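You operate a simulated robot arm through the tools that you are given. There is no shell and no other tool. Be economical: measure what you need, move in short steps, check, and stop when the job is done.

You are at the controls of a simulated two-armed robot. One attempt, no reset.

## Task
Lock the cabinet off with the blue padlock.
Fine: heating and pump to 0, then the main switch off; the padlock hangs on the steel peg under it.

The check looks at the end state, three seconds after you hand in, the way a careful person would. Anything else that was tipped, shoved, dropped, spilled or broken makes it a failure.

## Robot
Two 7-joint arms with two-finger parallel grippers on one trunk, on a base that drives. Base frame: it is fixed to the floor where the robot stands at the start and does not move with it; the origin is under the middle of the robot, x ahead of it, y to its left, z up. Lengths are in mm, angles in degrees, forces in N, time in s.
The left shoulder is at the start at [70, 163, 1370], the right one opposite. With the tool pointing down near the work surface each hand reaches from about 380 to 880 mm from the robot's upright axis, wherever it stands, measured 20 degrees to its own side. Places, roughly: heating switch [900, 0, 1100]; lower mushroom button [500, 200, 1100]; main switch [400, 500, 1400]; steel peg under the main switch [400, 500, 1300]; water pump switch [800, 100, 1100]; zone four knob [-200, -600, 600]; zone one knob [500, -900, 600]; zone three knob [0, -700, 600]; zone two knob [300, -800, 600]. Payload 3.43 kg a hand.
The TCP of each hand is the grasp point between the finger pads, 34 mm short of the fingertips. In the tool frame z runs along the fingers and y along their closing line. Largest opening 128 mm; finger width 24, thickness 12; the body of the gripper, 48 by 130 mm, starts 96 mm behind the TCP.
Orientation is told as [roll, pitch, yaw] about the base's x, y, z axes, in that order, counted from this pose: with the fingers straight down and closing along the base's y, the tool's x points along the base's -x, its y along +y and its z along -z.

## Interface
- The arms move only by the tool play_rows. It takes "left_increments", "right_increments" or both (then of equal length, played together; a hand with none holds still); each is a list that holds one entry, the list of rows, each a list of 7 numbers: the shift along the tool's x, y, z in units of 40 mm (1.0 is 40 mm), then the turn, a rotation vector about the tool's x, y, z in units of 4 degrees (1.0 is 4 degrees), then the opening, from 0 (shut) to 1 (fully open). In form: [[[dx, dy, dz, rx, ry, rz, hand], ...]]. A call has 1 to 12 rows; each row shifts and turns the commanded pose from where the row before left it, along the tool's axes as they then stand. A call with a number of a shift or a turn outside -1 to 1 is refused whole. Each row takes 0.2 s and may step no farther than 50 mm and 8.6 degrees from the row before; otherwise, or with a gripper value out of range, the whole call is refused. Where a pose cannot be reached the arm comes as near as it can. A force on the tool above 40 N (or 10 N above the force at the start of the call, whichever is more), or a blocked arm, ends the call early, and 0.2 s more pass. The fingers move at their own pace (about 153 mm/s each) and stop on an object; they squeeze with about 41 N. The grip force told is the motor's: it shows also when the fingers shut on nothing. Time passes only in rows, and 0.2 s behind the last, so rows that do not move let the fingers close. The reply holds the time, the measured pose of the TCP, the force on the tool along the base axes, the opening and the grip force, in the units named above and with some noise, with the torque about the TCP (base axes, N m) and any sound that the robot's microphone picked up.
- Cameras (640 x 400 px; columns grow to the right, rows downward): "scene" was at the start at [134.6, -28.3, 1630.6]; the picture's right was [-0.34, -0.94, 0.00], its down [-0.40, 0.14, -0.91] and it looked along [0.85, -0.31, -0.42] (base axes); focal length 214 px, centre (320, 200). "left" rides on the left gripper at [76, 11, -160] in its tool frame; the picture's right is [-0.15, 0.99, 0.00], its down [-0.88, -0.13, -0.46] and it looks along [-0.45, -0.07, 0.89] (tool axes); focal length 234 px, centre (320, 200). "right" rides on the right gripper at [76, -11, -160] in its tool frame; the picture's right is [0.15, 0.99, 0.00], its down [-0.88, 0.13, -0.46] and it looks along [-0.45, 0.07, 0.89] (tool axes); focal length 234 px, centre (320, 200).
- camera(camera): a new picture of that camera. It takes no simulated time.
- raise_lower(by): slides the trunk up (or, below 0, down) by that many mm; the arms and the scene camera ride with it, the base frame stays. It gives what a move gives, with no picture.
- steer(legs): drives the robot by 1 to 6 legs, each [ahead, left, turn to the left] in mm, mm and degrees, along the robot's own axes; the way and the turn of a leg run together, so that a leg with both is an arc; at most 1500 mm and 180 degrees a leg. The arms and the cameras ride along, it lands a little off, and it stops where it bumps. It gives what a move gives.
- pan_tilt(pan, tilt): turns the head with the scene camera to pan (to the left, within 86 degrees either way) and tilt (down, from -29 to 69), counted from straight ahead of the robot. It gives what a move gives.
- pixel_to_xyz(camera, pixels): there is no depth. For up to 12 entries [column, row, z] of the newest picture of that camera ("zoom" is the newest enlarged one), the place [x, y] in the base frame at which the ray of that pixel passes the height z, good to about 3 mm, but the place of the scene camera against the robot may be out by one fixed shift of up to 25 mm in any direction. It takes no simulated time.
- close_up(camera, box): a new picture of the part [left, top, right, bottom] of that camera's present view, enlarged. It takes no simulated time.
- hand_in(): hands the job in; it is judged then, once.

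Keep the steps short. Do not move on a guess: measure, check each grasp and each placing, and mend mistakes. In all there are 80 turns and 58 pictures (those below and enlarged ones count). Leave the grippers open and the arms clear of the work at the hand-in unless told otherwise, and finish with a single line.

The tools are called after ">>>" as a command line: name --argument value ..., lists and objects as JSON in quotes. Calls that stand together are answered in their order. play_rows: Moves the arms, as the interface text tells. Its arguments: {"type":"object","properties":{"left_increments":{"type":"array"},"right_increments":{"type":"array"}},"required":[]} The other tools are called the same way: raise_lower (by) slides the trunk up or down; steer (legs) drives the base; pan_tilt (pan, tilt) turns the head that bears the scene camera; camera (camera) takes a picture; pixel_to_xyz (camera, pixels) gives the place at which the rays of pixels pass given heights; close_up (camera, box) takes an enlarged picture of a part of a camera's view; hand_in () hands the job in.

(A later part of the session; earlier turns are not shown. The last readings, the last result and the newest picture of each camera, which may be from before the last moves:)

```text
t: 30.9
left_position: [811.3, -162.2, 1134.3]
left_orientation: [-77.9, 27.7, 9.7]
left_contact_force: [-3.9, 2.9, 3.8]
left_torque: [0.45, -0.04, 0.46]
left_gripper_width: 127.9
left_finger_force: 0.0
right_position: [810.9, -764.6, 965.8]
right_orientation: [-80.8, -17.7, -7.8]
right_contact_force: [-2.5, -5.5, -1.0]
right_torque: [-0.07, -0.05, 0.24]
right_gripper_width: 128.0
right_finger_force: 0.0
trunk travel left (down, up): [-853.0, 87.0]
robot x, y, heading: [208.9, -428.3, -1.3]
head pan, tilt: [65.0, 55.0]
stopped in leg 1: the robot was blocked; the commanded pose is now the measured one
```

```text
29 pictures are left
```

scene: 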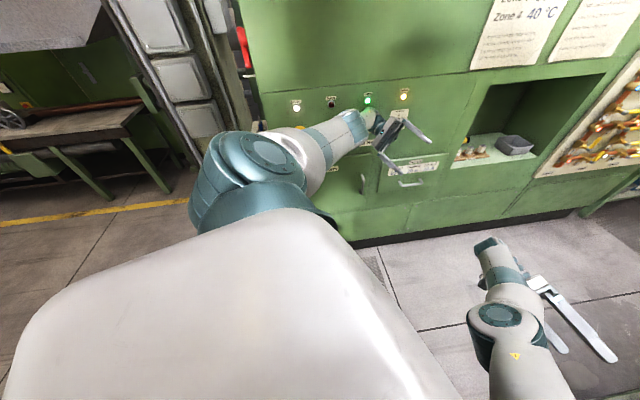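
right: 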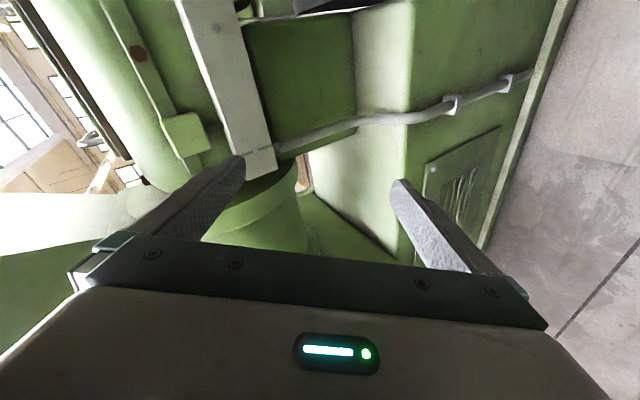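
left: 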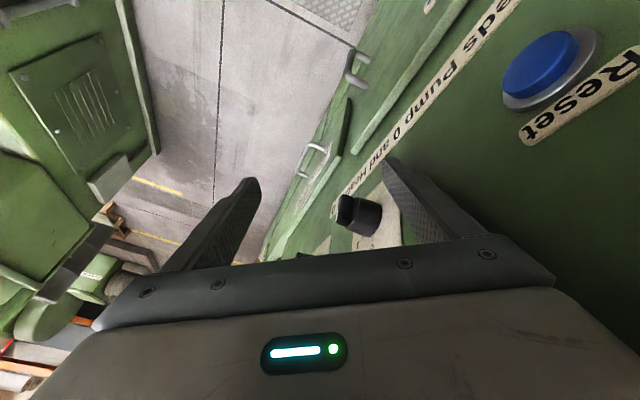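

The base is against the extruder stand on the right, and the left elbow against the panel on the left. The pump knob was nudged back to 1 (green light); I'll turn it later. I pull the left hand back toward the robot and up, in bigger steps.

>>> play_rows --left_increments '[[[1, 0, 0.7, -1, 0, 0, 1], [1, 0, 0.7, -1, 0, 0, 1], [1, 0, 0.7, 0, 0, 0, 1]]]'

>>> play_rows --left_increments '[[[1, 0, 0.7, -1, 0, 0, 1], [1, 0, 0.7, -1, 0, 0, 1], [1, 0, 0.7, 0, 0, 0, 1]]]'

>>> play_rows --left_increments '[[[1, 0, 0.7, -1, 0, 0, 1], [1, 0, 0.7, -1, 0, 0, 1], [1, 0, 0.7, 0, 0, 0, 1]]]'

>>> play_rows --left_increments '[[[1, 0, 0.7, -1, 0, 0, 1], [1, 0, 0.7, -1, 0, 0, 1], [1, 0, 0.7, 0, 0, 0, 1]]]'

```text
t: 31.3
left_position: [908.8, -201.2, 1072.4]
left_orientation: [-80.7, 35.5, 9.0]
left_contact_force: [2.5, -1.6, -2.0]
left_torque: [-0.23, 0.04, -0.33]
left_gripper_width: 128.1
left_finger_force: 0.1
left hand out of reach, approached as far as the arm can: row 1
right_position: [859.8, -851.0, 1011.0]
right_orientation: [-78.9, -25.6, -16.2]
right_contact_force: [0.9, -5.0, -0.7]
right_torque: [0.15, 0.02, -0.21]
right_gripper_width: 128.0
right_finger_force: 0.0
trunk travel left (down, up): [-853.0, 87.0]
robot x, y, heading: [303.2, -455.7, -13.6]
head pan, tilt: [65.0, 55.0]
stopped in row 1 (left hand): the arm was blocked; the commanded pose is now the measured one
```

```text
t: 31.6
left_position: [870.4, -188.9, 1076.9]
left_orientation: [-85.9, 36.0, 0.7]
left_contact_force: [-2.9, 2.2, -1.4]
left_torque: [-0.12, -0.08, 0.24]
left_gripper_width: 128.3
left_finger_force: 0.1
right_position: [870.1, -803.6, 1001.5]
right_orientation: [-83.8, -24.8, -10.7]
right_contact_force: [0.8, 7.3, -2.2]
right_torque: [-0.27, 0.01, 0.09]
right_gripper_width: 127.9
right_finger_force: 0.1
trunk travel left (down, up): [-853.0, 87.0]
robot x, y, heading: [265.3, -455.8, -7.5]
head pan, tilt: [65.0, 55.0]
stopped in row 1 (left hand): the arm was blocked; the commanded pose is now the measured one
```

```text
t: 31.9
left_position: [908.7, -189.8, 1071.0]
left_orientation: [-80.7, 36.1, 9.4]
left_contact_force: [0.0, 7.4, -2.8]
left_torque: [-0.49, 0.02, -0.16]
left_gripper_width: 128.1
left_finger_force: 0.1
left hand out of reach, approached as far as the arm can: row 1
right_position: [885.3, -842.3, 1032.3]
right_orientation: [-82.1, -31.4, -11.3]
right_contact_force: [3.4, 4.9, -2.0]
right_torque: [-0.21, 0.05, -0.27]
right_gripper_width: 128.2
right_finger_force: 0.0
trunk travel left (down, up): [-853.0, 87.0]
robot x, y, heading: [310.6, -468.2, -12.8]
head pan, tilt: [65.0, 55.0]
stopped in row 1 (left hand): the arm was blocked; the commanded pose is now the measured one
```

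```text
t: 32.3
left_position: [864.0, -187.0, 1022.8]
left_orientation: [-77.0, 38.0, 0.8]
left_contact_force: [0.3, -0.4, 2.3]
left_torque: [0.21, -0.04, -0.12]
left_gripper_width: 128.1
left_finger_force: 0.0
right_position: [861.8, -779.1, 1014.2]
right_orientation: [-88.6, -27.5, -7.7]
right_contact_force: [-0.2, 3.2, -0.1]
right_torque: [-0.09, -0.06, 0.13]
right_gripper_width: 128.0
right_finger_force: 0.1
trunk travel left (down, up): [-853.0, 87.0]
robot x, y, heading: [252.7, -462.1, -7.8]
head pan, tilt: [65.0, 55.0]
stopped in row 1 (left hand): the arm was blocked; the commanded pose is now the measured one
```

>>> camera --camera "scene"

>>> play_rows --left_increments '[[[0, 0, 0, 0, 0, 0, 1]]]'

>>> play_rows --left_increments '[[[0, 0, 0, 0, 0, 0, 1]]]'

>>> camera --camera "left"

```text
28 pictures are left
```

scene: 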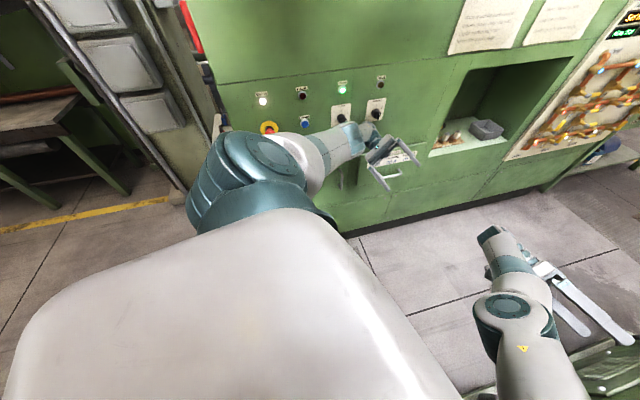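

```text
t: 32.6
left_position: [909.7, -206.5, 995.5]
left_orientation: [-80.7, 39.4, -1.6]
left_contact_force: [-1.6, -16.1, -3.8]
left_torque: [-0.33, 0.04, 0.07]
left_gripper_width: 128.0
left_finger_force: 0.1
right_position: [875.4, -819.5, 1012.2]
right_orientation: [-88.4, -28.4, -9.4]
right_contact_force: [-1.4, 0.8, 2.6]
right_torque: [0.35, -0.07, 0.19]
right_gripper_width: 128.1
right_finger_force: 0.1
trunk travel left (down, up): [-853.0, 87.0]
robot x, y, heading: [292.3, -475.1, -14.4]
head pan, tilt: [65.0, 55.0]
stopped in row 1 (left hand): the arm was blocked; the commanded pose is now the measured one
```

```text
t: 33.2
left_position: [966.7, -227.4, 970.2]
left_orientation: [-85.0, 39.5, -9.6]
left_contact_force: [-0.1, 0.0, 0.3]
left_torque: [0.02, 0.01, 0.0]
left_gripper_width: 128.3
left_finger_force: 0.0
right_position: [887.3, -816.3, 1016.2]
right_orientation: [-92.2, -28.1, -13.7]
right_contact_force: [-0.5, 1.3, 1.7]
right_torque: [0.07, -0.02, 0.09]
right_gripper_width: 127.8
right_finger_force: 0.0
trunk travel left (down, up): [-853.0, 87.0]
robot x, y, heading: [299.4, -490.8, -16.3]
head pan, tilt: [65.0, 55.0]
stopped in row 1 (left hand): the arm was blocked; the commanded pose is now the measured one
```

```text
27 pictures are left
```

left: 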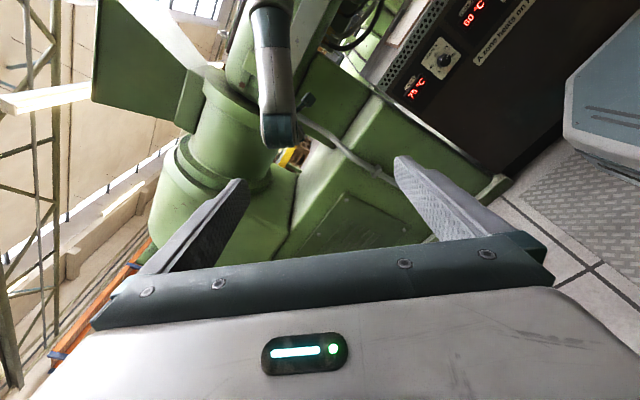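

Heat light now is dark too (heating knob got pushed to 0), pump is green. The wrist is near the panel; I steer directly away from it (robot heading is now parallel to the panel).

>>> steer --legs '[[0, -50, 0]]'

>>> play_rows --left_increments '[[[0, 0, 0.8, 0, 0, 0, 1], [0, 0, 0.8, 0, 0, 0, 1], [0, 0, 0.8, 0, 0, 0, 1]]]'

>>> camera --camera "scene"

```text
t: 34.0
left_position: [974.0, -230.6, 962.6]
left_orientation: [-85.4, 40.0, -10.0]
left_contact_force: [0.1, -0.6, 0.8]
left_torque: [0.02, 0.04, 0.02]
left_gripper_width: 128.0
left_finger_force: 0.1
right_position: [892.4, -820.2, 1013.1]
right_orientation: [-92.5, -27.8, -13.8]
right_contact_force: [-0.4, -0.1, 0.0]
right_torque: [0.05, 0.05, 0.04]
right_gripper_width: 128.0
right_finger_force: 0.2
trunk travel left (down, up): [-853.0, 87.0]
robot x, y, heading: [299.4, -492.6, -16.4]
head pan, tilt: [65.0, 55.0]
stopped in leg 1: the robot was blocked; the commanded pose is now the measured one
```

```text
t: 34.8
left_position: [953.1, -317.5, 954.6]
left_orientation: [-85.3, 40.3, -9.7]
left_contact_force: [0.4, 1.0, 0.5]
left_torque: [-0.02, 0.02, 0.03]
left_gripper_width: 128.0
left_finger_force: 0.0
right_position: [895.9, -818.5, 1013.0]
right_orientation: [-92.7, -27.8, -13.6]
right_contact_force: [-1.0, -0.7, 0.5]
right_torque: [0.0, -0.03, -0.02]
right_gripper_width: 127.8
right_finger_force: 0.0
trunk travel left (down, up): [-853.0, 87.0]
robot x, y, heading: [303.6, -491.2, -16.1]
head pan, tilt: [65.0, 55.0]
```

```text
26 pictures are left
```

scene: 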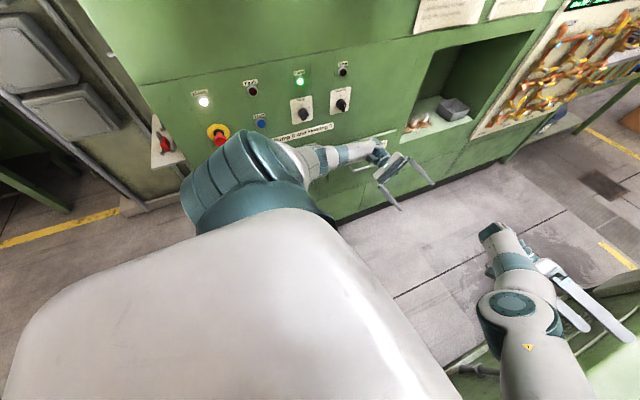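

Free now — the rows ran without blocking. Both arms are twisted; I roll both hands back (about tool x) to pointing down, in place.

>>> play_rows --left_increments '[[[0.3, 0, 0, -1, 0, 0, 1], [0.3, 0, 0, -1, 0, 0, 1], [0.3, 0, 0, -1, 0, 0, 1], [0.3, 0, 0, -1, 0, 0, 1], [0, 0, 0, -1, 0, 0, 1], [0, 0, 0, -1, 0, 0, 1], [0, 0, 0, -1, 0, 0, 1], [0, 0, 0, -1, 0, 0, 1], [0, 0, 0, -1, 0, 0, 1], [0, 0, 0, -1, 0, 0, 1]]]' --right_increments '[[[0.3, 0, -0.3, -1, 0, 0, 1], [0.3, 0, -0.3, -1, 0, 0, 1], [0.3, 0, -0.3, -1, 0, 0, 1], [0.3, 0, -0.3, -1, 0, 0, 1], [0, 0, -0.3, -1, 0, 0, 1], [0, 0, -0.3, -1, 0, 0, 1], [0, 0, -0.3, -1, 0, 0, 1], [0, 0, -0.3, -1, 0, 0, 1], [0, 0, 0, -1, 0, 0, 1], [0, 0, 0, -1, 0, 0, 1]]]'

>>> close_up --camera "scene" --box '[140, 50, 380, 200]'

```text
t: 37.0
left_position: [917.3, -313.5, 986.3]
left_orientation: [-45.2, 40.3, -9.7]
left_contact_force: [-0.3, -1.0, -0.1]
left_torque: [0.01, -0.01, 0.04]
left_gripper_width: 127.9
left_finger_force: 0.1
right_position: [987.8, -819.0, 922.5]
right_orientation: [-57.1, -27.5, -13.5]
right_contact_force: [0.0, -0.7, -0.3]
right_torque: [-0.03, -0.03, -0.03]
right_gripper_width: 128.1
right_finger_force: 0.1
right hand out of reach, approached as far as the arm can: row 1, 2, 3, 4, 5, 6, 7, 8, 9, 10
trunk travel left (down, up): [-853.0, 87.0]
robot x, y, heading: [298.3, -491.9, -16.2]
head pan, tilt: [65.0, 55.0]
```

```text
2.67 times, centred on (260, 125) of scene
```

zoom: 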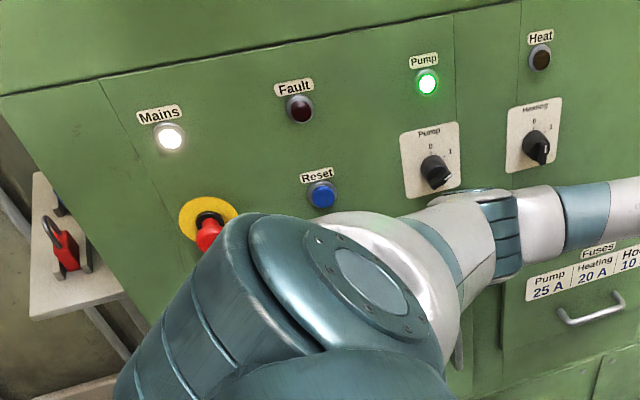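

Knob plates read "0" at top and "1" at right; heating bar vertical = 0 with light dark; pump at 1. Continue the untwisting: roll both, drawing the right hand in.

>>> play_rows --left_increments '[[[0, 0, 0, -1, 0, 0, 1], [0, 0, 0, -1, 0, 0, 1], [0, 0, 0, -1, 0, 0, 1], [0, 0, 0, -1, 0, 0, 1], [0, 0, 0, -1, 0, 0, 1], [0, 0, 0, -1, 0, 0, 1], [0, 0, 0, -1, 0, 0, 1], [0, 0, 0, -1, 0, 0, 1], [0, 0, 0, -1, 0, 0, 1], [0, 0, 0, -1, 0, 0, 1], [0, 0, 0, -1, 0, 0, 1], [0, 0, 0, 0, 0, 0, 1]]]' --right_increments '[[[0.6, 0, -0.5, -1, 0, 0, 1], [0.6, 0, -0.5, -1, 0, 0, 1], [0.6, 0, -0.5, -1, 0, 0, 1], [0.6, 0, -0.5, -1, 0, 0, 1], [0.6, 0, -0.5, -1, 0, 0, 1], [0.6, 0, -0.5, -1, 0, 0, 1], [0.6, 0, -0.5, -1, 0, 0, 1], [0.6, 0, -0.5, -1, 0, 0, 1], [0.6, 0, -0.5, -1, 0, 0, 1], [0.6, 0, -0.5, -1, 0, 0, 1], [0, 0, -0.5, -1, 0, 0, 1], [0, 0, -0.5, -1, 0, 0, 1]]]'

>>> play_rows --left_increments '[[[0.5, 0, -0.5, 0, -1, 0, 1], [0.5, 0, -0.5, 0, -1, 0, 1], [0.5, 0, -0.5, 0, -1, 0, 1], [0.5, 0, -0.5, 0, -1, 0, 1], [0.5, 0, -0.5, 0, -1, 0, 1], [0.5, 0, -0.5, 0, -1, 0, 1], [0.5, 0, 0, 0, -1, 0, 1], [0.5, 0, 0, 0, -1, 0, 1], [0.5, 0, 0, 0, -1, 0, 1], [0.5, 0, 0, 0, -1, 0, 1]]]' --right_increments '[[[0.3, 0, -0.5, -1, 0.7, 0, 1], [0.3, 0, -0.5, -1, 0.7, 0, 1], [0.3, 0, -0.5, 0, 0.7, 0, 1], [0.3, 0, -0.5, 0, 0.7, 0, 1], [0.3, 0, -0.5, 0, 0.7, 0, 1], [0.3, 0, -0.5, 0, 0.7, 0, 1], [0.3, 0, -0.5, 0, 0.7, 0, 1], [0.3, 0, -0.5, 0, 0.7, 0, 1], [0.3, 0, -0.5, 0, 0.7, 0, 1], [0.3, 0, -0.5, 0, 0.7, 0, 1]]]'

>>> camera --camera "scene"

```text
t: 39.6
left_position: [916.6, -313.7, 985.7]
left_orientation: [-1.2, 40.2, -9.8]
left_contact_force: [-0.4, 0.6, -0.1]
left_torque: [-0.01, -0.02, -0.01]
left_gripper_width: 128.1
left_finger_force: 0.0
right_position: [1041.4, -667.0, 778.0]
right_orientation: [-9.4, -27.5, -13.7]
right_contact_force: [0.1, 0.0, 0.5]
right_torque: [-0.02, 0.05, 0.04]
right_gripper_width: 127.7
right_finger_force: 0.0
right hand out of reach, approached as far as the arm can: row 1, 2, 3, 4, 5, 6, 7, 8, 9, 10, 11, 12
trunk travel left (down, up): [-853.0, 87.0]
robot x, y, heading: [301.1, -493.9, -16.0]
head pan, tilt: [65.0, 55.0]
```

```text
t: 41.8
left_position: [795.1, -291.6, 1163.3]
left_orientation: [-1.0, 0.1, -8.9]
left_contact_force: [0.1, 1.6, -0.9]
left_torque: [-0.02, -0.03, 0.0]
left_gripper_width: 128.1
left_finger_force: 0.0
right_position: [882.9, -613.5, 941.7]
right_orientation: [-0.7, 0.5, -14.5]
right_contact_force: [-0.7, 0.0, -0.9]
right_torque: [-0.01, -0.02, 0.01]
right_gripper_width: 128.0
right_finger_force: 0.1
right hand out of reach, approached as far as the arm can: row 1
trunk travel left (down, up): [-853.0, 87.0]
robot x, y, heading: [299.5, -494.0, -16.3]
head pan, tilt: [65.0, 55.0]
```

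```text
24 pictures are left
```

scene: 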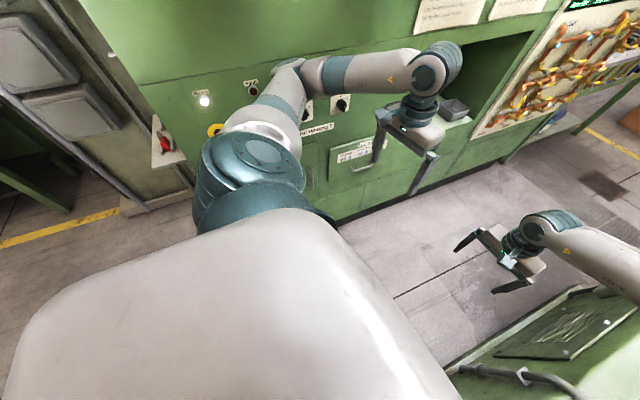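

Untwisted: both hands point down again. Now tuck both hands in and up before turning the base to face the panel.

>>> play_rows --left_increments '[[[0.1, -0.4, -0.5, 0, 0, 0, 1], [0.1, -0.4, -0.5, 0, 0, 0, 1], [0.1, -0.4, -0.5, 0, 0, 0, 1], [0.1, -0.4, -0.5, 0, 0, 0, 1], [0.1, -0.4, -0.5, 0, 0, 0, 1], [0.1, -0.4, -0.5, 0, 0, 0, 1], [0.1, -0.4, -0.5, 0, 0, 0, 1], [0.1, -0.4, -0.5, 0, 0, 0, 1], [0, 0, -0.5, 0, 0, 0, 1], [0, 0, -0.5, 0, 0, 0, 1]]]' --right_increments '[[[0.42, -0.5, -0.95, 0, 0, 0, 1], [0.42, -0.5, -0.95, 0, 0, 0, 1], [0.42, -0.5, -0.95, 0, 0, 0, 1], [0.42, -0.5, -0.95, 0, 0, 0, 1], [0.42, -0.5, -0.95, 0, 0, 0, 1], [0.42, -0.5, -0.95, 0, 0, 0, 1], [0.42, -0.5, -0.95, 0, 0, 0, 1], [0.42, -0.5, -0.95, 0, 0, 0, 1], [0.42, -0.5, -0.95, 0, 0, 0, 1], [0.42, -0.5, -0.95, 0, 0, 0, 1]]]'

>>> steer --legs '[[0, 60, 0]]'

>>> camera --camera "scene"

```text
t: 44.0
left_position: [747.6, -408.9, 1366.1]
left_orientation: [-1.1, 0.2, -8.9]
left_contact_force: [-0.5, -0.4, 0.1]
left_torque: [-0.03, -0.03, -0.01]
left_gripper_width: 127.9
left_finger_force: 0.1
right_position: [674.9, -761.2, 1325.4]
right_orientation: [-0.9, 0.3, -14.5]
right_contact_force: [0.5, -0.8, 0.3]
right_torque: [0.02, 0.0, -0.02]
right_gripper_width: 128.2
right_finger_force: 0.0
trunk travel left (down, up): [-853.0, 87.0]
robot x, y, heading: [301.4, -496.6, -16.4]
head pan, tilt: [65.0, 55.0]
```

```text
t: 45.0
left_position: [763.3, -361.4, 1366.5]
left_orientation: [-0.7, 0.2, -8.9]
left_contact_force: [-0.3, -0.4, -0.2]
left_torque: [0.09, -0.03, -0.02]
left_gripper_width: 128.1
left_finger_force: 0.1
right_position: [690.6, -713.1, 1323.7]
right_orientation: [-0.4, 0.4, -14.6]
right_contact_force: [0.0, -1.3, -1.1]
right_torque: [0.1, -0.05, -0.01]
right_gripper_width: 127.8
right_finger_force: 0.1
trunk travel left (down, up): [-853.0, 87.0]
robot x, y, heading: [316.2, -435.9, -16.4]
head pan, tilt: [65.0, 55.0]
```

```text
23 pictures are left
```

scene: 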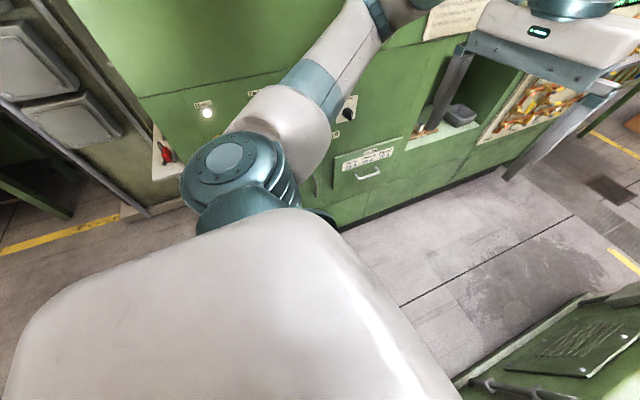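

Clear. Now turn the base left by 86° to face the panel.

>>> steer --legs '[[0, 0, 43], [0, 0, 43]]'

>>> pan_tilt --pan -10 --tilt 30

>>> camera --camera "scene"

```text
t: 47.6
left_position: [589.3, -99.0, 1373.3]
left_orientation: [-0.3, -0.7, 32.9]
left_contact_force: [-1.0, -0.2, -0.2]
left_torque: [-0.03, -0.03, 0.0]
left_gripper_width: 128.0
left_finger_force: 0.2
right_position: [773.1, -401.4, 1325.5]
right_orientation: [-0.1, -0.2, 28.2]
right_contact_force: [0.9, 0.5, -0.3]
right_torque: [0.0, 0.02, 0.02]
right_gripper_width: 128.2
right_finger_force: 0.0
trunk travel left (down, up): [-853.0, 87.0]
robot x, y, heading: [315.3, -440.6, 26.2]
head pan, tilt: [65.0, 55.0]
stopped in leg 2: the robot was blocked; the commanded pose is now the measured one
```

```text
t: 49.0
left_position: [590.3, -99.6, 1372.5]
left_orientation: [0.0, -0.4, 33.2]
left_contact_force: [0.2, 0.7, 0.2]
left_torque: [0.03, 0.0, 0.04]
left_gripper_width: 128.0
left_finger_force: 0.0
right_position: [776.4, -401.7, 1326.0]
right_orientation: [0.1, 0.0, 28.2]
right_contact_force: [0.9, 0.2, 0.2]
right_torque: [0.01, -0.03, 0.01]
right_gripper_width: 127.9
right_finger_force: 0.0
trunk travel left (down, up): [-853.0, 87.0]
robot x, y, heading: [319.9, -436.6, 26.5]
head pan, tilt: [-10.0, 30.0]
```

```text
22 pictures are left
```

scene: 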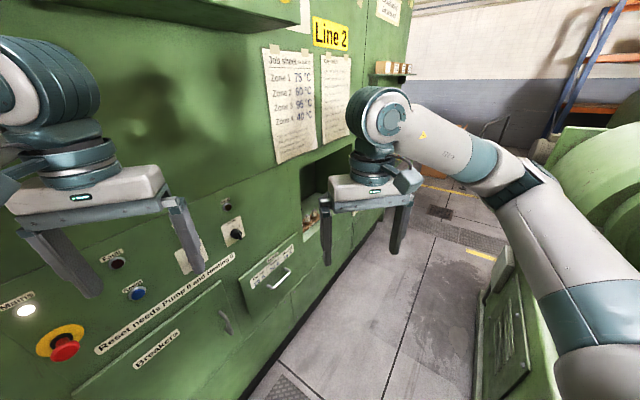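

Now at heading 26° with both hands down; good enough: I'll push the pump lever with the closed left fingers pointing down, so that the arm stays clear. Move ahead of the pump knob, high, and yaw the hand parallel to the panel, then look.

>>> play_rows --left_increments '[[[-0.9, 0, 0, 0, 0, 0, 0], [-0.9, 0, 0, 0, 0, 0, 0], [-0.9, 0, 0, 0, 0, 0, 0], [-0.9, 0, 0, 0, 0, 0, 0], [0, 0, 0, 0, 0, -1, 0], [0, 0, 0, 0, 0, -1, 0], [0, 0, 0, 0, 0, -1, 0], [0, 0, 0, 0, 0, -1, 0], [0, 0, 0, 0, 0, -1, 0], [0, 0, 0, 0, 0, -1, 0], [0, 0, 0, 0, 0, -1, 0], [0, 0, 0, 0, 0, -1, 0]]]'

>>> camera --camera "left"

>>> pixel_to_xyz --camera "left" --pixels '[[320, 200, 1200], [320, 200, 1100], [320, 100, 1200], [320, 100, 1100]]'

```text
t: 51.6
left_position: [705.7, -16.0, 1374.0]
left_orientation: [-0.5, -0.4, 65.4]
left_contact_force: [1.1, -1.1, -0.5]
left_torque: [0.01, 0.02, 0.01]
left_gripper_width: 0.1
left_finger_force: 32.6
right_position: [771.9, -397.8, 1327.6]
right_orientation: [-0.1, -0.1, 28.3]
right_contact_force: [-0.3, 0.0, 0.1]
right_torque: [0.01, 0.01, 0.01]
right_gripper_width: 128.3
right_finger_force: 0.1
trunk travel left (down, up): [-853.0, 87.0]
robot x, y, heading: [317.9, -438.7, 26.6]
head pan, tilt: [-10.0, 30.0]
```

```text
21 pictures are left
```

left: 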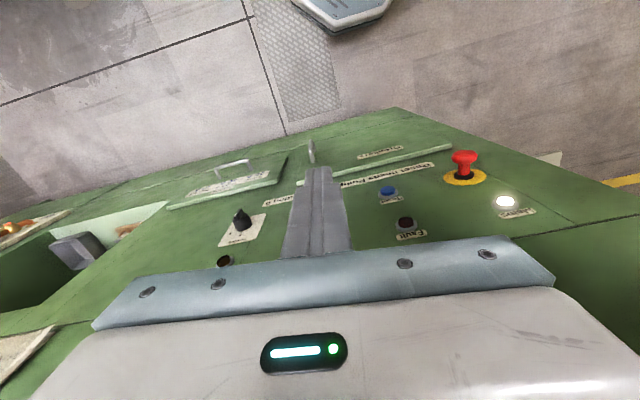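

```text
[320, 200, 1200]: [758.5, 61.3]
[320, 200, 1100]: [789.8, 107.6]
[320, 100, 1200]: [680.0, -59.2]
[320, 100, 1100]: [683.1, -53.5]
```

The fingers hide the pump knob (near (310,215)). I sidestep 70 mm toward the heating side and square the yaw to 70°.

>>> play_rows --left_increments '[[[0, -0.9, 0, 0, 0, -0.6, 0], [0, -0.9, 0, 0, 0, -0.55, 0]]]'

>>> close_up --camera "left" --box '[220, 130, 460, 280]'

>>> pixel_to_xyz --camera "left" --pixels '[[320, 200, 1200], [320, 200, 1100], [360, 200, 1200], [360, 200, 1100], [360, 220, 1200], [360, 220, 1100]]'

```text
t: 52.2
left_position: [784.9, -27.6, 1363.6]
left_orientation: [-0.4, 0.7, 69.8]
left_contact_force: [-0.1, 1.0, -0.6]
left_torque: [0.06, 0.1, 0.0]
left_gripper_width: 0.1
left_finger_force: 33.0
right_position: [781.0, -381.7, 1321.6]
right_orientation: [-0.6, 0.6, 28.1]
right_contact_force: [0.8, -1.0, -1.3]
right_torque: [0.08, 0.12, 0.0]
right_gripper_width: 128.2
right_finger_force: 0.2
trunk travel left (down, up): [-853.0, 87.0]
robot x, y, heading: [316.6, -437.7, 26.2]
head pan, tilt: [-10.0, 30.0]
```

```text
2.67 times, centred on (340, 205) of left
```

zoom: 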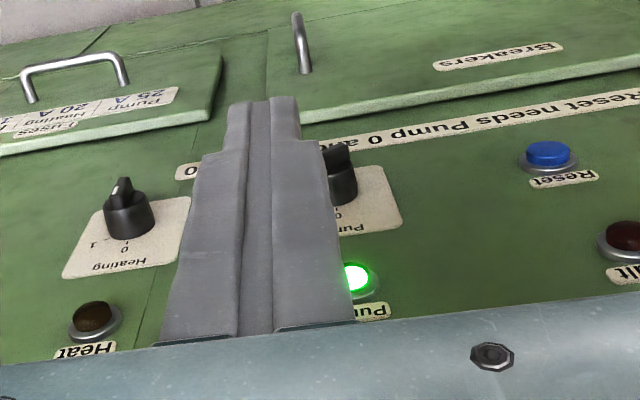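

```text
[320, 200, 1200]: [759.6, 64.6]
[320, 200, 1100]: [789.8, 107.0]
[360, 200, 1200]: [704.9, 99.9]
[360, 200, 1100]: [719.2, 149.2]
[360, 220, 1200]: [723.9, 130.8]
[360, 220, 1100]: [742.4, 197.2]
```

>>> pixel_to_xyz --camera "zoom" --pixels '[[345, 195, 1200], [345, 195, 1150], [333, 150, 1200], [333, 150, 1150], [130, 228, 1200], [130, 228, 1150], [357, 278, 1280], [357, 278, 1230], [92, 318, 1280], [92, 318, 1230], [120, 185, 1200], [120, 185, 1150]]'

```text
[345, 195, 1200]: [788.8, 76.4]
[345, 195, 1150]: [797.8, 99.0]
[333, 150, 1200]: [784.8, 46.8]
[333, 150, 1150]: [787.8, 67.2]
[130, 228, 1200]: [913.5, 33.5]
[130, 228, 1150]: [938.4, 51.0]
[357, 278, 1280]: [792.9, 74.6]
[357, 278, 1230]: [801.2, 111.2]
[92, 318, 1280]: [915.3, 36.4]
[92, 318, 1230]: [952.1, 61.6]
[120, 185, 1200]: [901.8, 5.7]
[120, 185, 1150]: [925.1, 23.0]
```

Pump knob axis ≈ (794,90,1175), fin about 18–35 mm out of the panel. I lower the closed fingers right of it (45 mm), still away from the panel, and then check.

>>> play_rows --left_increments '[[[0, -0.08, 0.97, 0, 0, 0, 0], [0, -0.08, 0.97, 0, 0, 0, 0], [0, -0.08, 0.97, 0, 0, 0, 0], [0, -0.08, 0.97, 0, 0, 0, 0], [0, 0, 0, 0, 0, 0, 0]]]'

>>> camera --camera "left"

```text
t: 53.4
left_position: [786.6, -41.9, 1218.2]
left_orientation: [-0.8, 0.0, 69.9]
left_contact_force: [-0.4, 0.0, 0.0]
left_torque: [0.0, 0.04, -0.01]
left_gripper_width: 0.2
left_finger_force: 32.7
right_position: [769.9, -391.6, 1327.7]
right_orientation: [-0.3, 0.0, 28.3]
right_contact_force: [-1.2, -0.7, -0.1]
right_torque: [-0.01, 0.0, -0.01]
right_gripper_width: 128.3
right_finger_force: 0.1
trunk travel left (down, up): [-853.0, 87.0]
robot x, y, heading: [315.8, -438.5, 26.5]
head pan, tilt: [-10.0, 30.0]
```

```text
19 pictures are left
```

left: 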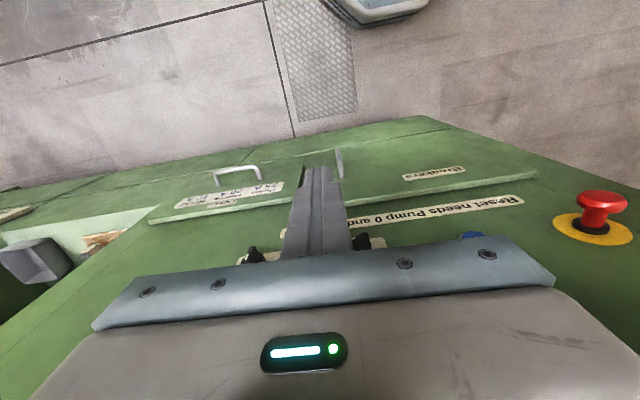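

Finger sits between the two knobs (pump (360,243), heating (255,255)). Move in toward the panel to 35 mm, then push left in small steps until the left face is near the axis.

>>> play_rows --left_increments '[[[-0.575, -0.05, 0.05, 0, 0, 0, 0], [-0.575, -0.05, 0.05, 0, 0, 0, 0], [-0.575, -0.05, 0.05, 0, 0, 0, 0], [-0.575, -0.05, 0.05, 0, 0, 0, 0], [0, 0, 0, 0, 0, 0, 0]]]'

>>> play_rows --left_increments '[[[0, 0.2, 0, 0, 0, 0, 0], [0, 0.2, 0, 0, 0, 0, 0], [0, 0.2, 0, 0, 0, 0, 0], [0, 0, 0, 0, 0, 0, 0]]]'

>>> pan_tilt --pan 25 --tilt 40

>>> camera --camera "scene"

```text
t: 54.8
left_position: [831.5, 22.6, 1207.9]
left_orientation: [-0.4, 0.1, 68.3]
left_contact_force: [0.2, -0.1, -0.1]
left_torque: [0.03, -0.03, 0.03]
left_gripper_width: 0.0
left_finger_force: 32.7
right_position: [772.8, -397.6, 1326.5]
right_orientation: [-0.3, 0.0, 27.9]
right_contact_force: [-0.3, -0.3, 0.2]
right_torque: [-0.03, -0.06, 0.02]
right_gripper_width: 127.9
right_finger_force: 0.1
trunk travel left (down, up): [-853.0, 87.0]
robot x, y, heading: [313.1, -442.9, 26.0]
head pan, tilt: [-10.0, 30.0]
stopped in row 5 (left hand): the arm was blocked; the commanded pose is now the measured one
```

```text
t: 56.0
left_position: [813.0, 23.0, 1207.4]
left_orientation: [-0.3, 0.1, 67.8]
left_contact_force: [0.0, 0.2, -0.1]
left_torque: [0.04, -0.01, 0.02]
left_gripper_width: 0.0
left_finger_force: 32.9
right_position: [773.3, -403.4, 1325.3]
right_orientation: [-0.2, 0.0, 27.6]
right_contact_force: [-0.4, 0.1, 0.3]
right_torque: [0.02, -0.03, 0.03]
right_gripper_width: 127.9
right_finger_force: 0.1
trunk travel left (down, up): [-853.0, 87.0]
robot x, y, heading: [317.2, -442.1, 25.9]
head pan, tilt: [-10.0, 30.0]
stopped in row 4 (left hand): the arm was blocked; the commanded pose is now the measured one
```

```text
t: 57.0
left_position: [813.1, 24.2, 1205.8]
left_orientation: [-0.2, 0.1, 67.9]
left_contact_force: [0.8, 0.5, 1.3]
left_torque: [-0.04, -0.04, -0.02]
left_gripper_width: 0.0
left_finger_force: 33.2
right_position: [775.6, -403.7, 1325.5]
right_orientation: [-0.1, 0.0, 27.9]
right_contact_force: [0.2, -1.2, -0.8]
right_torque: [-0.03, 0.0, 0.0]
right_gripper_width: 128.0
right_finger_force: 0.0
trunk travel left (down, up): [-853.0, 87.0]
robot x, y, heading: [316.4, -442.0, 26.3]
head pan, tilt: [25.0, 40.0]
```

```text
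18 pictures are left
```

scene: 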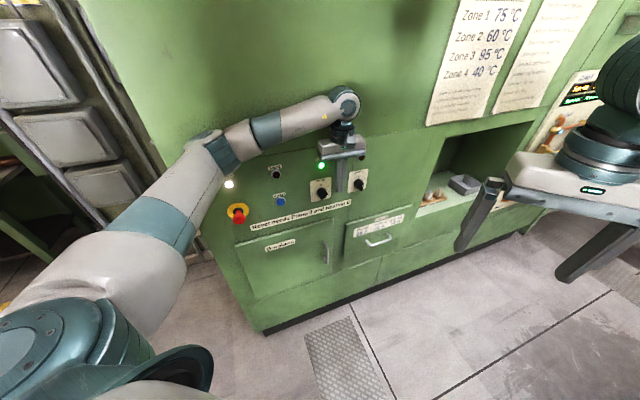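

The elbow just touches the panel before the finger reaches the knob (finger depth 55 mm; lights still show pump green). I retreat the hand 40 mm, shift the base back so the arm stretches, and come again.

>>> play_rows --left_increments '[[[0.6, 0, 0, 0, 0, 0, 0], [0.6, 0, 0, 0, 0, 0, 0]]]'

>>> steer --legs '[[-80, 30, 0]]'

>>> play_rows --left_increments '[[[0, -0.9, 0, 0, 0, 0, 0], [0, -0.9, 0, 0, 0, 0, 0], [0, 0, 0, 0, 0, 0, 0]]]'

```text
t: 57.6
left_position: [787.0, -12.0, 1209.0]
left_orientation: [-0.6, 0.0, 68.7]
left_contact_force: [-0.6, 0.4, -0.4]
left_torque: [0.04, -0.04, 0.0]
left_gripper_width: 0.0
left_finger_force: 33.0
right_position: [769.7, -397.4, 1329.1]
right_orientation: [-0.2, -0.2, 28.1]
right_contact_force: [0.2, 0.6, 0.0]
right_torque: [0.02, 0.06, -0.03]
right_gripper_width: 128.0
right_finger_force: 0.2
trunk travel left (down, up): [-853.0, 87.0]
robot x, y, heading: [312.4, -436.9, 26.1]
head pan, tilt: [25.0, 40.0]
```

```text
t: 58.7
left_position: [715.6, -6.8, 1196.7]
left_orientation: [-0.3, 1.1, 68.5]
left_contact_force: [0.3, 0.0, 0.2]
left_torque: [-0.04, 0.08, 0.04]
left_gripper_width: 0.0
left_finger_force: 33.0
right_position: [698.2, -390.1, 1322.3]
right_orientation: [-0.7, 0.8, 27.9]
right_contact_force: [1.1, 0.1, -0.1]
right_torque: [-0.04, 0.03, 0.02]
right_gripper_width: 128.0
right_finger_force: 0.1
trunk travel left (down, up): [-853.0, 87.0]
robot x, y, heading: [233.8, -448.6, 26.2]
head pan, tilt: [25.0, 40.0]
```

```text
t: 59.5
left_position: [772.8, -35.0, 1202.0]
left_orientation: [-0.6, 0.9, 68.4]
left_contact_force: [-0.1, 0.2, -0.6]
left_torque: [-0.02, -0.06, 0.03]
left_gripper_width: 0.0
left_finger_force: 32.7
right_position: [688.4, -391.6, 1326.5]
right_orientation: [-1.0, 0.2, 27.9]
right_contact_force: [-0.5, 0.4, 0.5]
right_torque: [-0.04, -0.06, 0.01]
right_gripper_width: 128.2
right_finger_force: 0.0
trunk travel left (down, up): [-853.0, 87.0]
robot x, y, heading: [232.3, -446.5, 26.1]
head pan, tilt: [25.0, 40.0]
```

>>> play_rows --left_increments '[[[0, -0.6, -0.15, 0, 0, 0, 0], [-0.55, 0, 0, 0, 0, 0, 0], [-0.55, 0, 0, 0, 0, 0, 0], [-0.55, 0, 0, 0, 0, 0, 0], [-0.55, 0, 0, 0, 0, 0, 0], [0, 0, 0, 0, 0, 0, 0]]]'

>>> close_up --camera "scene" --box '[240, 80, 480, 230]'

```text
t: 60.9
left_position: [831.3, 37.9, 1205.3]
left_orientation: [-0.5, 0.8, 68.5]
left_contact_force: [0.0, 0.6, 0.4]
left_torque: [0.01, 0.01, 0.0]
left_gripper_width: 0.0
left_finger_force: 32.8
right_position: [689.9, -393.0, 1324.7]
right_orientation: [-0.9, 0.3, 27.9]
right_contact_force: [-0.4, -0.1, -0.4]
right_torque: [-0.04, 0.02, 0.0]
right_gripper_width: 128.0
right_finger_force: 0.1
trunk travel left (down, up): [-853.0, 87.0]
robot x, y, heading: [234.1, -452.6, 26.1]
head pan, tilt: [25.0, 40.0]
```

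```text
2.67 times, centred on (360, 155) of scene
```

zoom: 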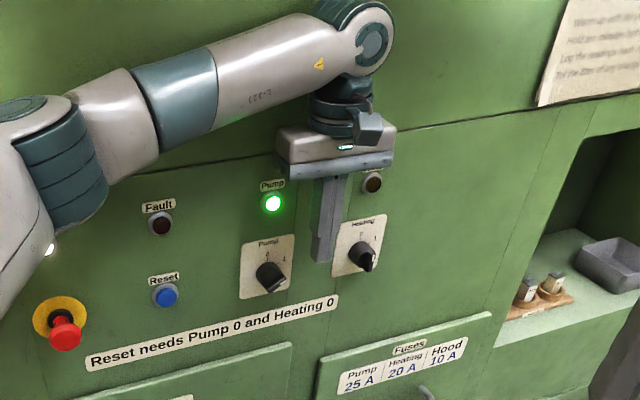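

Finger is at 36 mm depth between the knobs, unblocked. Push left 36 mm in small steps and check the light.

>>> play_rows --left_increments '[[[0, 0.2, 0, 0, 0, 0, 0], [0, 0.2, 0, 0, 0, 0, 0], [0, 0.2, 0, 0, 0, 0, 0], [0, 0.2, 0, 0, 0, 0, 0], [0, 0.15, 0, 0, 0, 0, 0], [0, 0, 0, 0, 0, 0, 0]]]'

>>> close_up --camera "scene" --box '[240, 80, 480, 230]'

```text
t: 62.3
left_position: [796.6, 52.0, 1204.7]
left_orientation: [-0.6, 0.9, 68.4]
left_contact_force: [-0.3, 0.4, 0.2]
left_torque: [-0.01, 0.01, 0.01]
left_gripper_width: 0.0
left_finger_force: 33.1
right_position: [691.0, -394.2, 1326.1]
right_orientation: [-0.8, 0.5, 27.9]
right_contact_force: [-0.7, 0.5, 0.1]
right_torque: [-0.01, 0.0, -0.01]
right_gripper_width: 128.1
right_finger_force: 0.1
trunk travel left (down, up): [-853.0, 87.0]
robot x, y, heading: [234.8, -450.1, 26.2]
head pan, tilt: [25.0, 40.0]
```

```text
2.67 times, centred on (360, 155) of scene
```

zoom: 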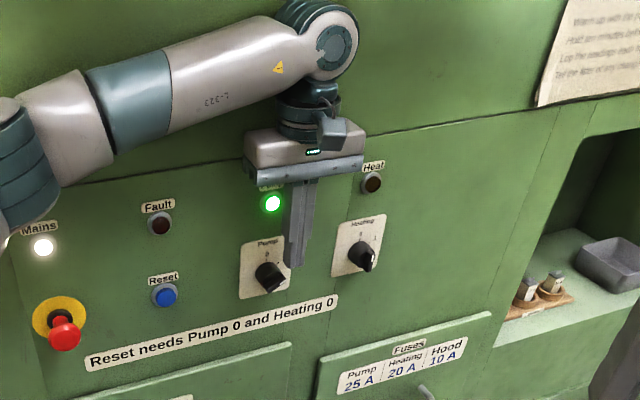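

No contact yet, light still green; the knob lies a bit further left. Continue in small steps.

>>> play_rows --left_increments '[[[0, 0.2, 0, 0, 0, 0, 0], [0, 0.2, 0, 0, 0, 0, 0], [0, 0.2, 0, 0, 0, 0, 0], [0, 0, 0, 0, 0, 0, 0]]]'

>>> close_up --camera "scene" --box '[280, 130, 400, 205]'

```text
t: 63.3
left_position: [774.3, 61.2, 1203.6]
left_orientation: [-0.5, 0.9, 68.4]
left_contact_force: [0.5, 0.1, -0.3]
left_torque: [-0.03, 0.02, 0.01]
left_gripper_width: 0.1
left_finger_force: 33.2
right_position: [692.0, -393.3, 1324.4]
right_orientation: [-0.9, 0.5, 27.9]
right_contact_force: [0.2, 0.2, 0.2]
right_torque: [0.0, -0.04, 0.01]
right_gripper_width: 128.3
right_finger_force: 0.0
trunk travel left (down, up): [-853.0, 87.0]
robot x, y, heading: [231.0, -449.8, 26.0]
head pan, tilt: [25.0, 40.0]
```

```text
5.33 times, centred on (340, 168) of scene
```

zoom: 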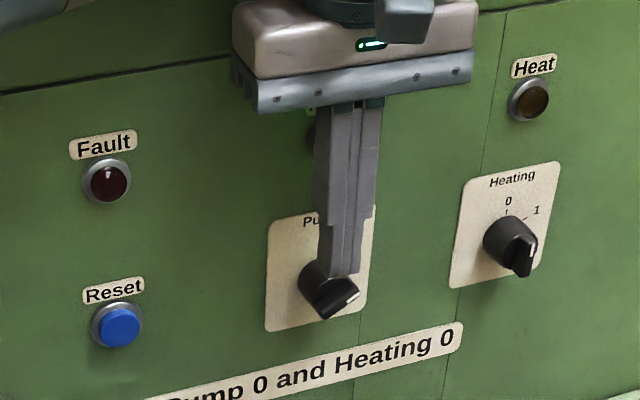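

The view is obstructed; I lift the hand 60 mm to read the knob and light.

>>> play_rows --left_increments '[[[0.5, -0.8, 0, 0, 0, 0, 0], [0, -0.9, 0, 0, 0, 0, 0], [0, 0, 0, 0, 0, 0, 0]]]'

>>> close_up --camera "scene" --box '[280, 130, 400, 205]'

>>> pixel_to_xyz --camera "zoom" --pixels '[[510, 240, 1180], [510, 240, 1130], [330, 285, 1180], [330, 285, 1130], [530, 100, 1260], [530, 100, 1210]]'

```text
t: 64.1
left_position: [830.7, 17.0, 1204.8]
left_orientation: [-0.5, 0.9, 68.5]
left_contact_force: [-0.3, -0.8, 0.5]
left_torque: [-0.04, -0.02, 0.0]
left_gripper_width: 0.0
left_finger_force: 32.7
right_position: [689.6, -391.5, 1325.5]
right_orientation: [-0.9, 0.4, 27.8]
right_contact_force: [1.0, 0.4, -0.2]
right_torque: [-0.01, -0.02, -0.01]
right_gripper_width: 127.9
right_finger_force: 0.1
trunk travel left (down, up): [-853.0, 87.0]
robot x, y, heading: [234.6, -448.8, 26.2]
head pan, tilt: [25.0, 40.0]
```

```text
5.33 times, centred on (340, 168) of scene
```

zoom: 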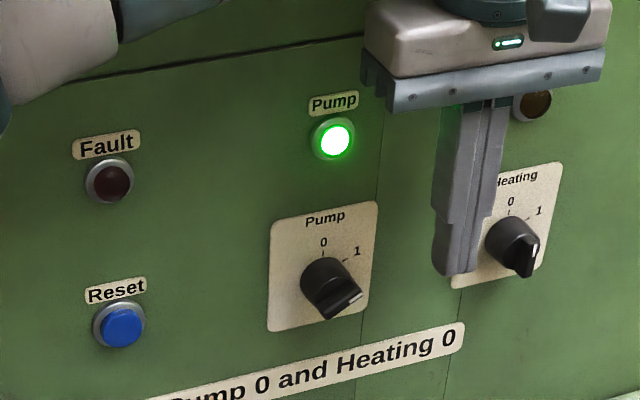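

```text
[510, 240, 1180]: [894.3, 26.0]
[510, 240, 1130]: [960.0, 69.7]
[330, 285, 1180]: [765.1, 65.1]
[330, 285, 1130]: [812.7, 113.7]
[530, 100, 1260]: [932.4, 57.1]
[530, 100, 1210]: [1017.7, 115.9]
```

Now clear: pump pointer at 1 (about 2 o'clock), heating at 0. To turn the pump counter-clockwise I can press down on the left end of its fin from above. First pin down the knob height with rays.

>>> pixel_to_xyz --camera "zoom" --pixels '[[324, 272, 1180], [324, 272, 1140], [335, 138, 1280], [335, 138, 1240], [323, 242, 1220], [323, 242, 1180], [362, 294, 1180], [362, 294, 1140], [326, 314, 1180], [326, 314, 1140], [441, 272, 1180], [441, 272, 1160]]'

>>> camera --camera "left"

```text
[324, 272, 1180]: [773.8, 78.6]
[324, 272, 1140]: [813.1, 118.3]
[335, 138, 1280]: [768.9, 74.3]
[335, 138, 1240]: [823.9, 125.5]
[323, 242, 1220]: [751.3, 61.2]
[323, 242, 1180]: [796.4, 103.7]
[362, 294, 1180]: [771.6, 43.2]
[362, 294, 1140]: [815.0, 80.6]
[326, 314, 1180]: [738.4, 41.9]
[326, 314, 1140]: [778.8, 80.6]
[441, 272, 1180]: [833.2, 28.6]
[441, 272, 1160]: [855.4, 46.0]
```

```text
13 pictures are left
```

left: 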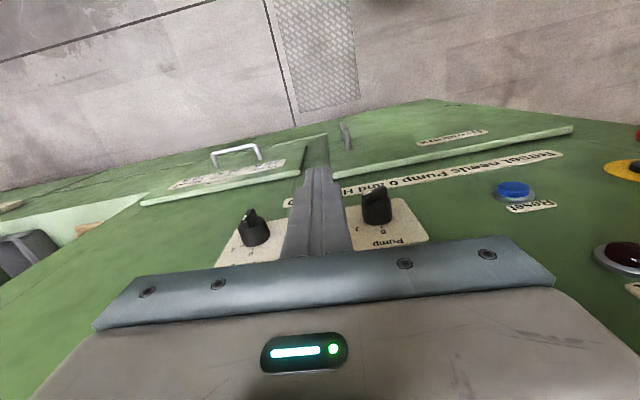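

Triangulating the pump light with both hand cameras gives (800,104,1240): the panel is ~15 mm further and the knobs ~30 mm lower than assumed: pump axis ≈ (799,104,1145). I place the finger above the left half of its fin, then press down.

>>> play_rows --left_increments '[[[0, 0.95, -0.2, 0, 0, 0, 0], [0, 0.95, -0.15, 0, 0, 0, 0], [-0.43, 0, 0, 0, 0, 0, 0], [-0.43, 0, 0, 0, 0, 0, 0], [0, 0, 0, 0, 0, 0, 0]]]'

>>> play_rows --left_increments '[[[0, 0, 0.3, 0, 0, 0, 0], [0, 0, 0.3, 0, 0, 0, 0], [0, 0, 0.3, 0, 0, 0, 0], [0, 0, 0.2, 0, 0, 0, 0], [0, 0, 0, 0, 0, 0, 0]]]'

>>> close_up --camera "scene" --box '[280, 130, 400, 205]'

```text
t: 65.3
left_position: [770.0, 71.8, 1220.0]
left_orientation: [-0.6, 0.9, 68.2]
left_contact_force: [-6.5, -17.3, -4.0]
left_torque: [2.21, -0.97, 0.34]
left_gripper_width: 0.1
left_finger_force: 32.7
right_position: [690.3, -397.0, 1324.8]
right_orientation: [-0.7, 0.3, 27.8]
right_contact_force: [0.3, 0.0, 1.2]
right_torque: [0.03, -0.02, 0.01]
right_gripper_width: 128.1
right_finger_force: 0.1
trunk travel left (down, up): [-853.0, 87.0]
robot x, y, heading: [233.0, -448.0, 26.0]
head pan, tilt: [25.0, 40.0]
```

```text
t: 66.5
left_position: [770.5, 73.2, 1176.3]
left_orientation: [-0.6, 0.7, 68.5]
left_contact_force: [-5.2, -13.6, 8.7]
left_torque: [2.42, -0.68, 0.2]
left_gripper_width: 0.0
left_finger_force: 32.8
right_position: [690.6, -396.0, 1325.3]
right_orientation: [-0.7, 0.3, 27.9]
right_contact_force: [0.3, 0.5, -0.4]
right_torque: [0.0, 0.02, 0.0]
right_gripper_width: 127.8
right_finger_force: 0.0
trunk travel left (down, up): [-853.0, 87.0]
robot x, y, heading: [229.6, -449.9, 25.9]
head pan, tilt: [25.0, 40.0]
```

```text
5.33 times, centred on (340, 168) of scene
```

zoom: 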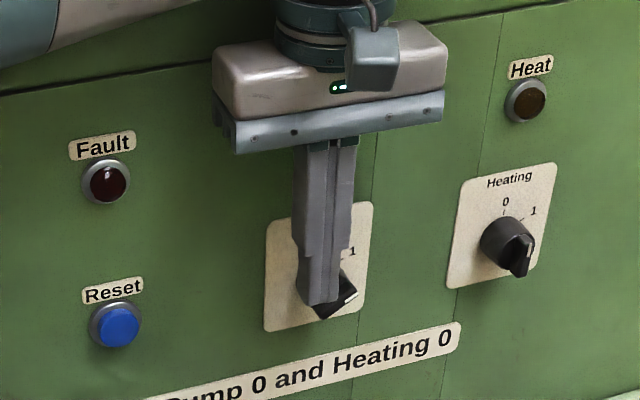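

The finger sits on the left half of the pump fin (Fz +8.7 N). Press down further.

>>> play_rows --left_increments '[[[0.08, 0, 0.15, 0, 0, 0, 0], [0, 0, 0.2, 0, 0, 0, 0], [0, 0, 0.2, 0, 0, 0, 0], [0, 0, 0, 0, 0, 0, 0]]]'

>>> play_rows --left_increments '[[[0, 0, -0.5, 0, 0, 0, 0], [0.5, 0, -0.5, 0, 0, 0, 0], [0.8, 0, -0.5, 0, 0, 0, 0], [0.8, 0, -0.5, 0, 0, 0, 0], [0.8, 0, 0, 0, 0, 0, 0], [0, 0, 0, 0, 0, 0, 0]]]'

>>> close_up --camera "scene" --box '[240, 130, 400, 230]'

```text
t: 67.5
left_position: [770.3, 72.6, 1153.6]
left_orientation: [-0.5, 0.8, 68.4]
left_contact_force: [-3.4, -6.2, 3.5]
left_torque: [0.34, -0.25, 0.08]
left_gripper_width: 0.0
left_finger_force: 33.2
right_position: [690.7, -395.0, 1324.4]
right_orientation: [-0.9, 0.3, 27.9]
right_contact_force: [0.5, -0.2, -0.1]
right_torque: [0.0, 0.02, 0.01]
right_gripper_width: 128.2
right_finger_force: 0.0
trunk travel left (down, up): [-853.0, 87.0]
robot x, y, heading: [228.4, -449.8, 26.2]
head pan, tilt: [25.0, 40.0]
```

```text
t: 68.9
left_position: [728.8, -33.0, 1232.9]
left_orientation: [-0.4, 0.9, 68.3]
left_contact_force: [-0.6, 0.2, -0.2]
left_torque: [0.02, -0.02, -0.02]
left_gripper_width: 0.1
left_finger_force: 32.7
right_position: [691.4, -392.8, 1324.5]
right_orientation: [-0.9, 0.6, 28.0]
right_contact_force: [0.3, -0.1, 0.0]
right_torque: [-0.01, 0.0, 0.0]
right_gripper_width: 127.9
right_finger_force: 0.1
trunk travel left (down, up): [-853.0, 87.0]
robot x, y, heading: [236.6, -445.9, 26.0]
head pan, tilt: [25.0, 40.0]
```

```text
4.00 times, centred on (320, 180) of scene
```

zoom: 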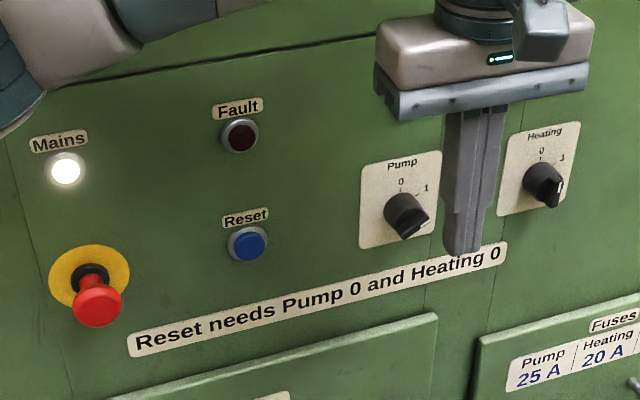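

>>> play_rows --left_increments '[[[0.5, 0.9, -0.5, 0, 0, 0, 0], [0.5, 0.9, -0.5, 0, 0, 0, 0], [0, 0.5, -0.5, 0, 0, 0, 0], [0, 0, 0, 0, 0, 0, 0]]]'

>>> close_up --camera "scene" --box '[310, 130, 400, 190]'

```text
t: 69.9
left_position: [628.0, -36.8, 1295.5]
left_orientation: [-0.6, 1.0, 68.3]
left_contact_force: [0.0, 0.3, 0.0]
left_torque: [-0.01, 0.01, -0.01]
left_gripper_width: 0.0
left_finger_force: 32.8
right_position: [692.5, -393.9, 1323.7]
right_orientation: [-0.8, 0.5, 27.9]
right_contact_force: [0.5, -0.2, 0.0]
right_torque: [0.0, -0.02, -0.02]
right_gripper_width: 127.8
right_finger_force: 0.1
trunk travel left (down, up): [-853.0, 87.0]
robot x, y, heading: [231.4, -448.7, 26.3]
head pan, tilt: [25.0, 40.0]
```

```text
6.67 times, centred on (355, 160) of scene
```

zoom: 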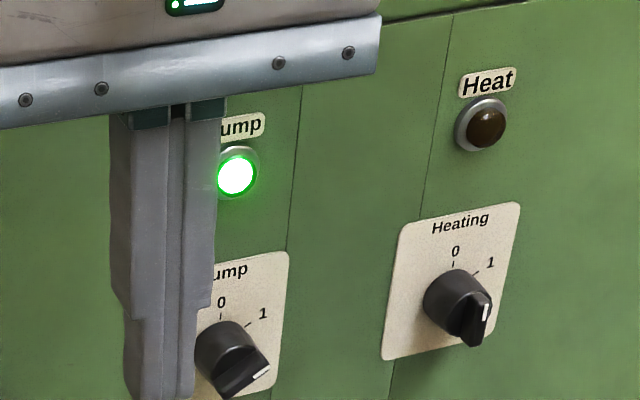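

The pump is still at 1 — the gripper body met the upper cabinet edge (contact ~130 mm above TCP) so the finger was too shallow. I'll re-measure the knob from the last left picture (knob (378,213), fin tip (377,190)).

>>> pixel_to_xyz --camera "left" --pixels '[[378, 215, 1160], [378, 215, 1130], [365, 215, 1145], [391, 215, 1145], [377, 188, 1160], [377, 188, 1130], [254, 235, 1160], [254, 235, 1130], [383, 231, 1180], [383, 231, 1150]]'

>>> play_rows --left_increments '[[[0, 0, 0, 0, -1, 0, 0], [0, 0, 0, 0, -1, 0, 0], [0, 0, 0, 0, -1, 0, 0], [0, 0, 0, 0, -1, 0, 0], [0, 0, 0, 0, -1, 0, 0], [0, 0, 0, 0, -1, 0, 0], [0, 0, 0, 0, -1, 0, 0], [0, 0, 0, 0, -1, -0.6, 0], [0, 0, 0, 0, 0, 0, 0]]]'

```text
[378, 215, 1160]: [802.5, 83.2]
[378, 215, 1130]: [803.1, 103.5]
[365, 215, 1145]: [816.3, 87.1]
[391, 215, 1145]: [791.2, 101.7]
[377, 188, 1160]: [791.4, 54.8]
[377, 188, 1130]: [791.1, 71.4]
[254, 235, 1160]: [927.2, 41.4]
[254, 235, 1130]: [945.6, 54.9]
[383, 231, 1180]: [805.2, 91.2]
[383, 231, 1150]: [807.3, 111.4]
```

```text
t: 71.9
left_position: [628.5, -36.3, 1293.4]
left_orientation: [-2.0, -31.1, 71.5]
left_contact_force: [-0.5, -0.5, -0.1]
left_torque: [-0.02, 0.02, 0.01]
left_gripper_width: 0.2
left_finger_force: 32.8
right_position: [691.5, -391.6, 1324.0]
right_orientation: [-0.9, 0.5, 27.9]
right_contact_force: [-0.6, -0.4, 0.4]
right_torque: [-0.02, 0.01, 0.07]
right_gripper_width: 127.8
right_finger_force: 0.0
trunk travel left (down, up): [-853.0, 87.0]
robot x, y, heading: [236.9, -448.8, 26.1]
head pan, tilt: [25.0, 40.0]
```

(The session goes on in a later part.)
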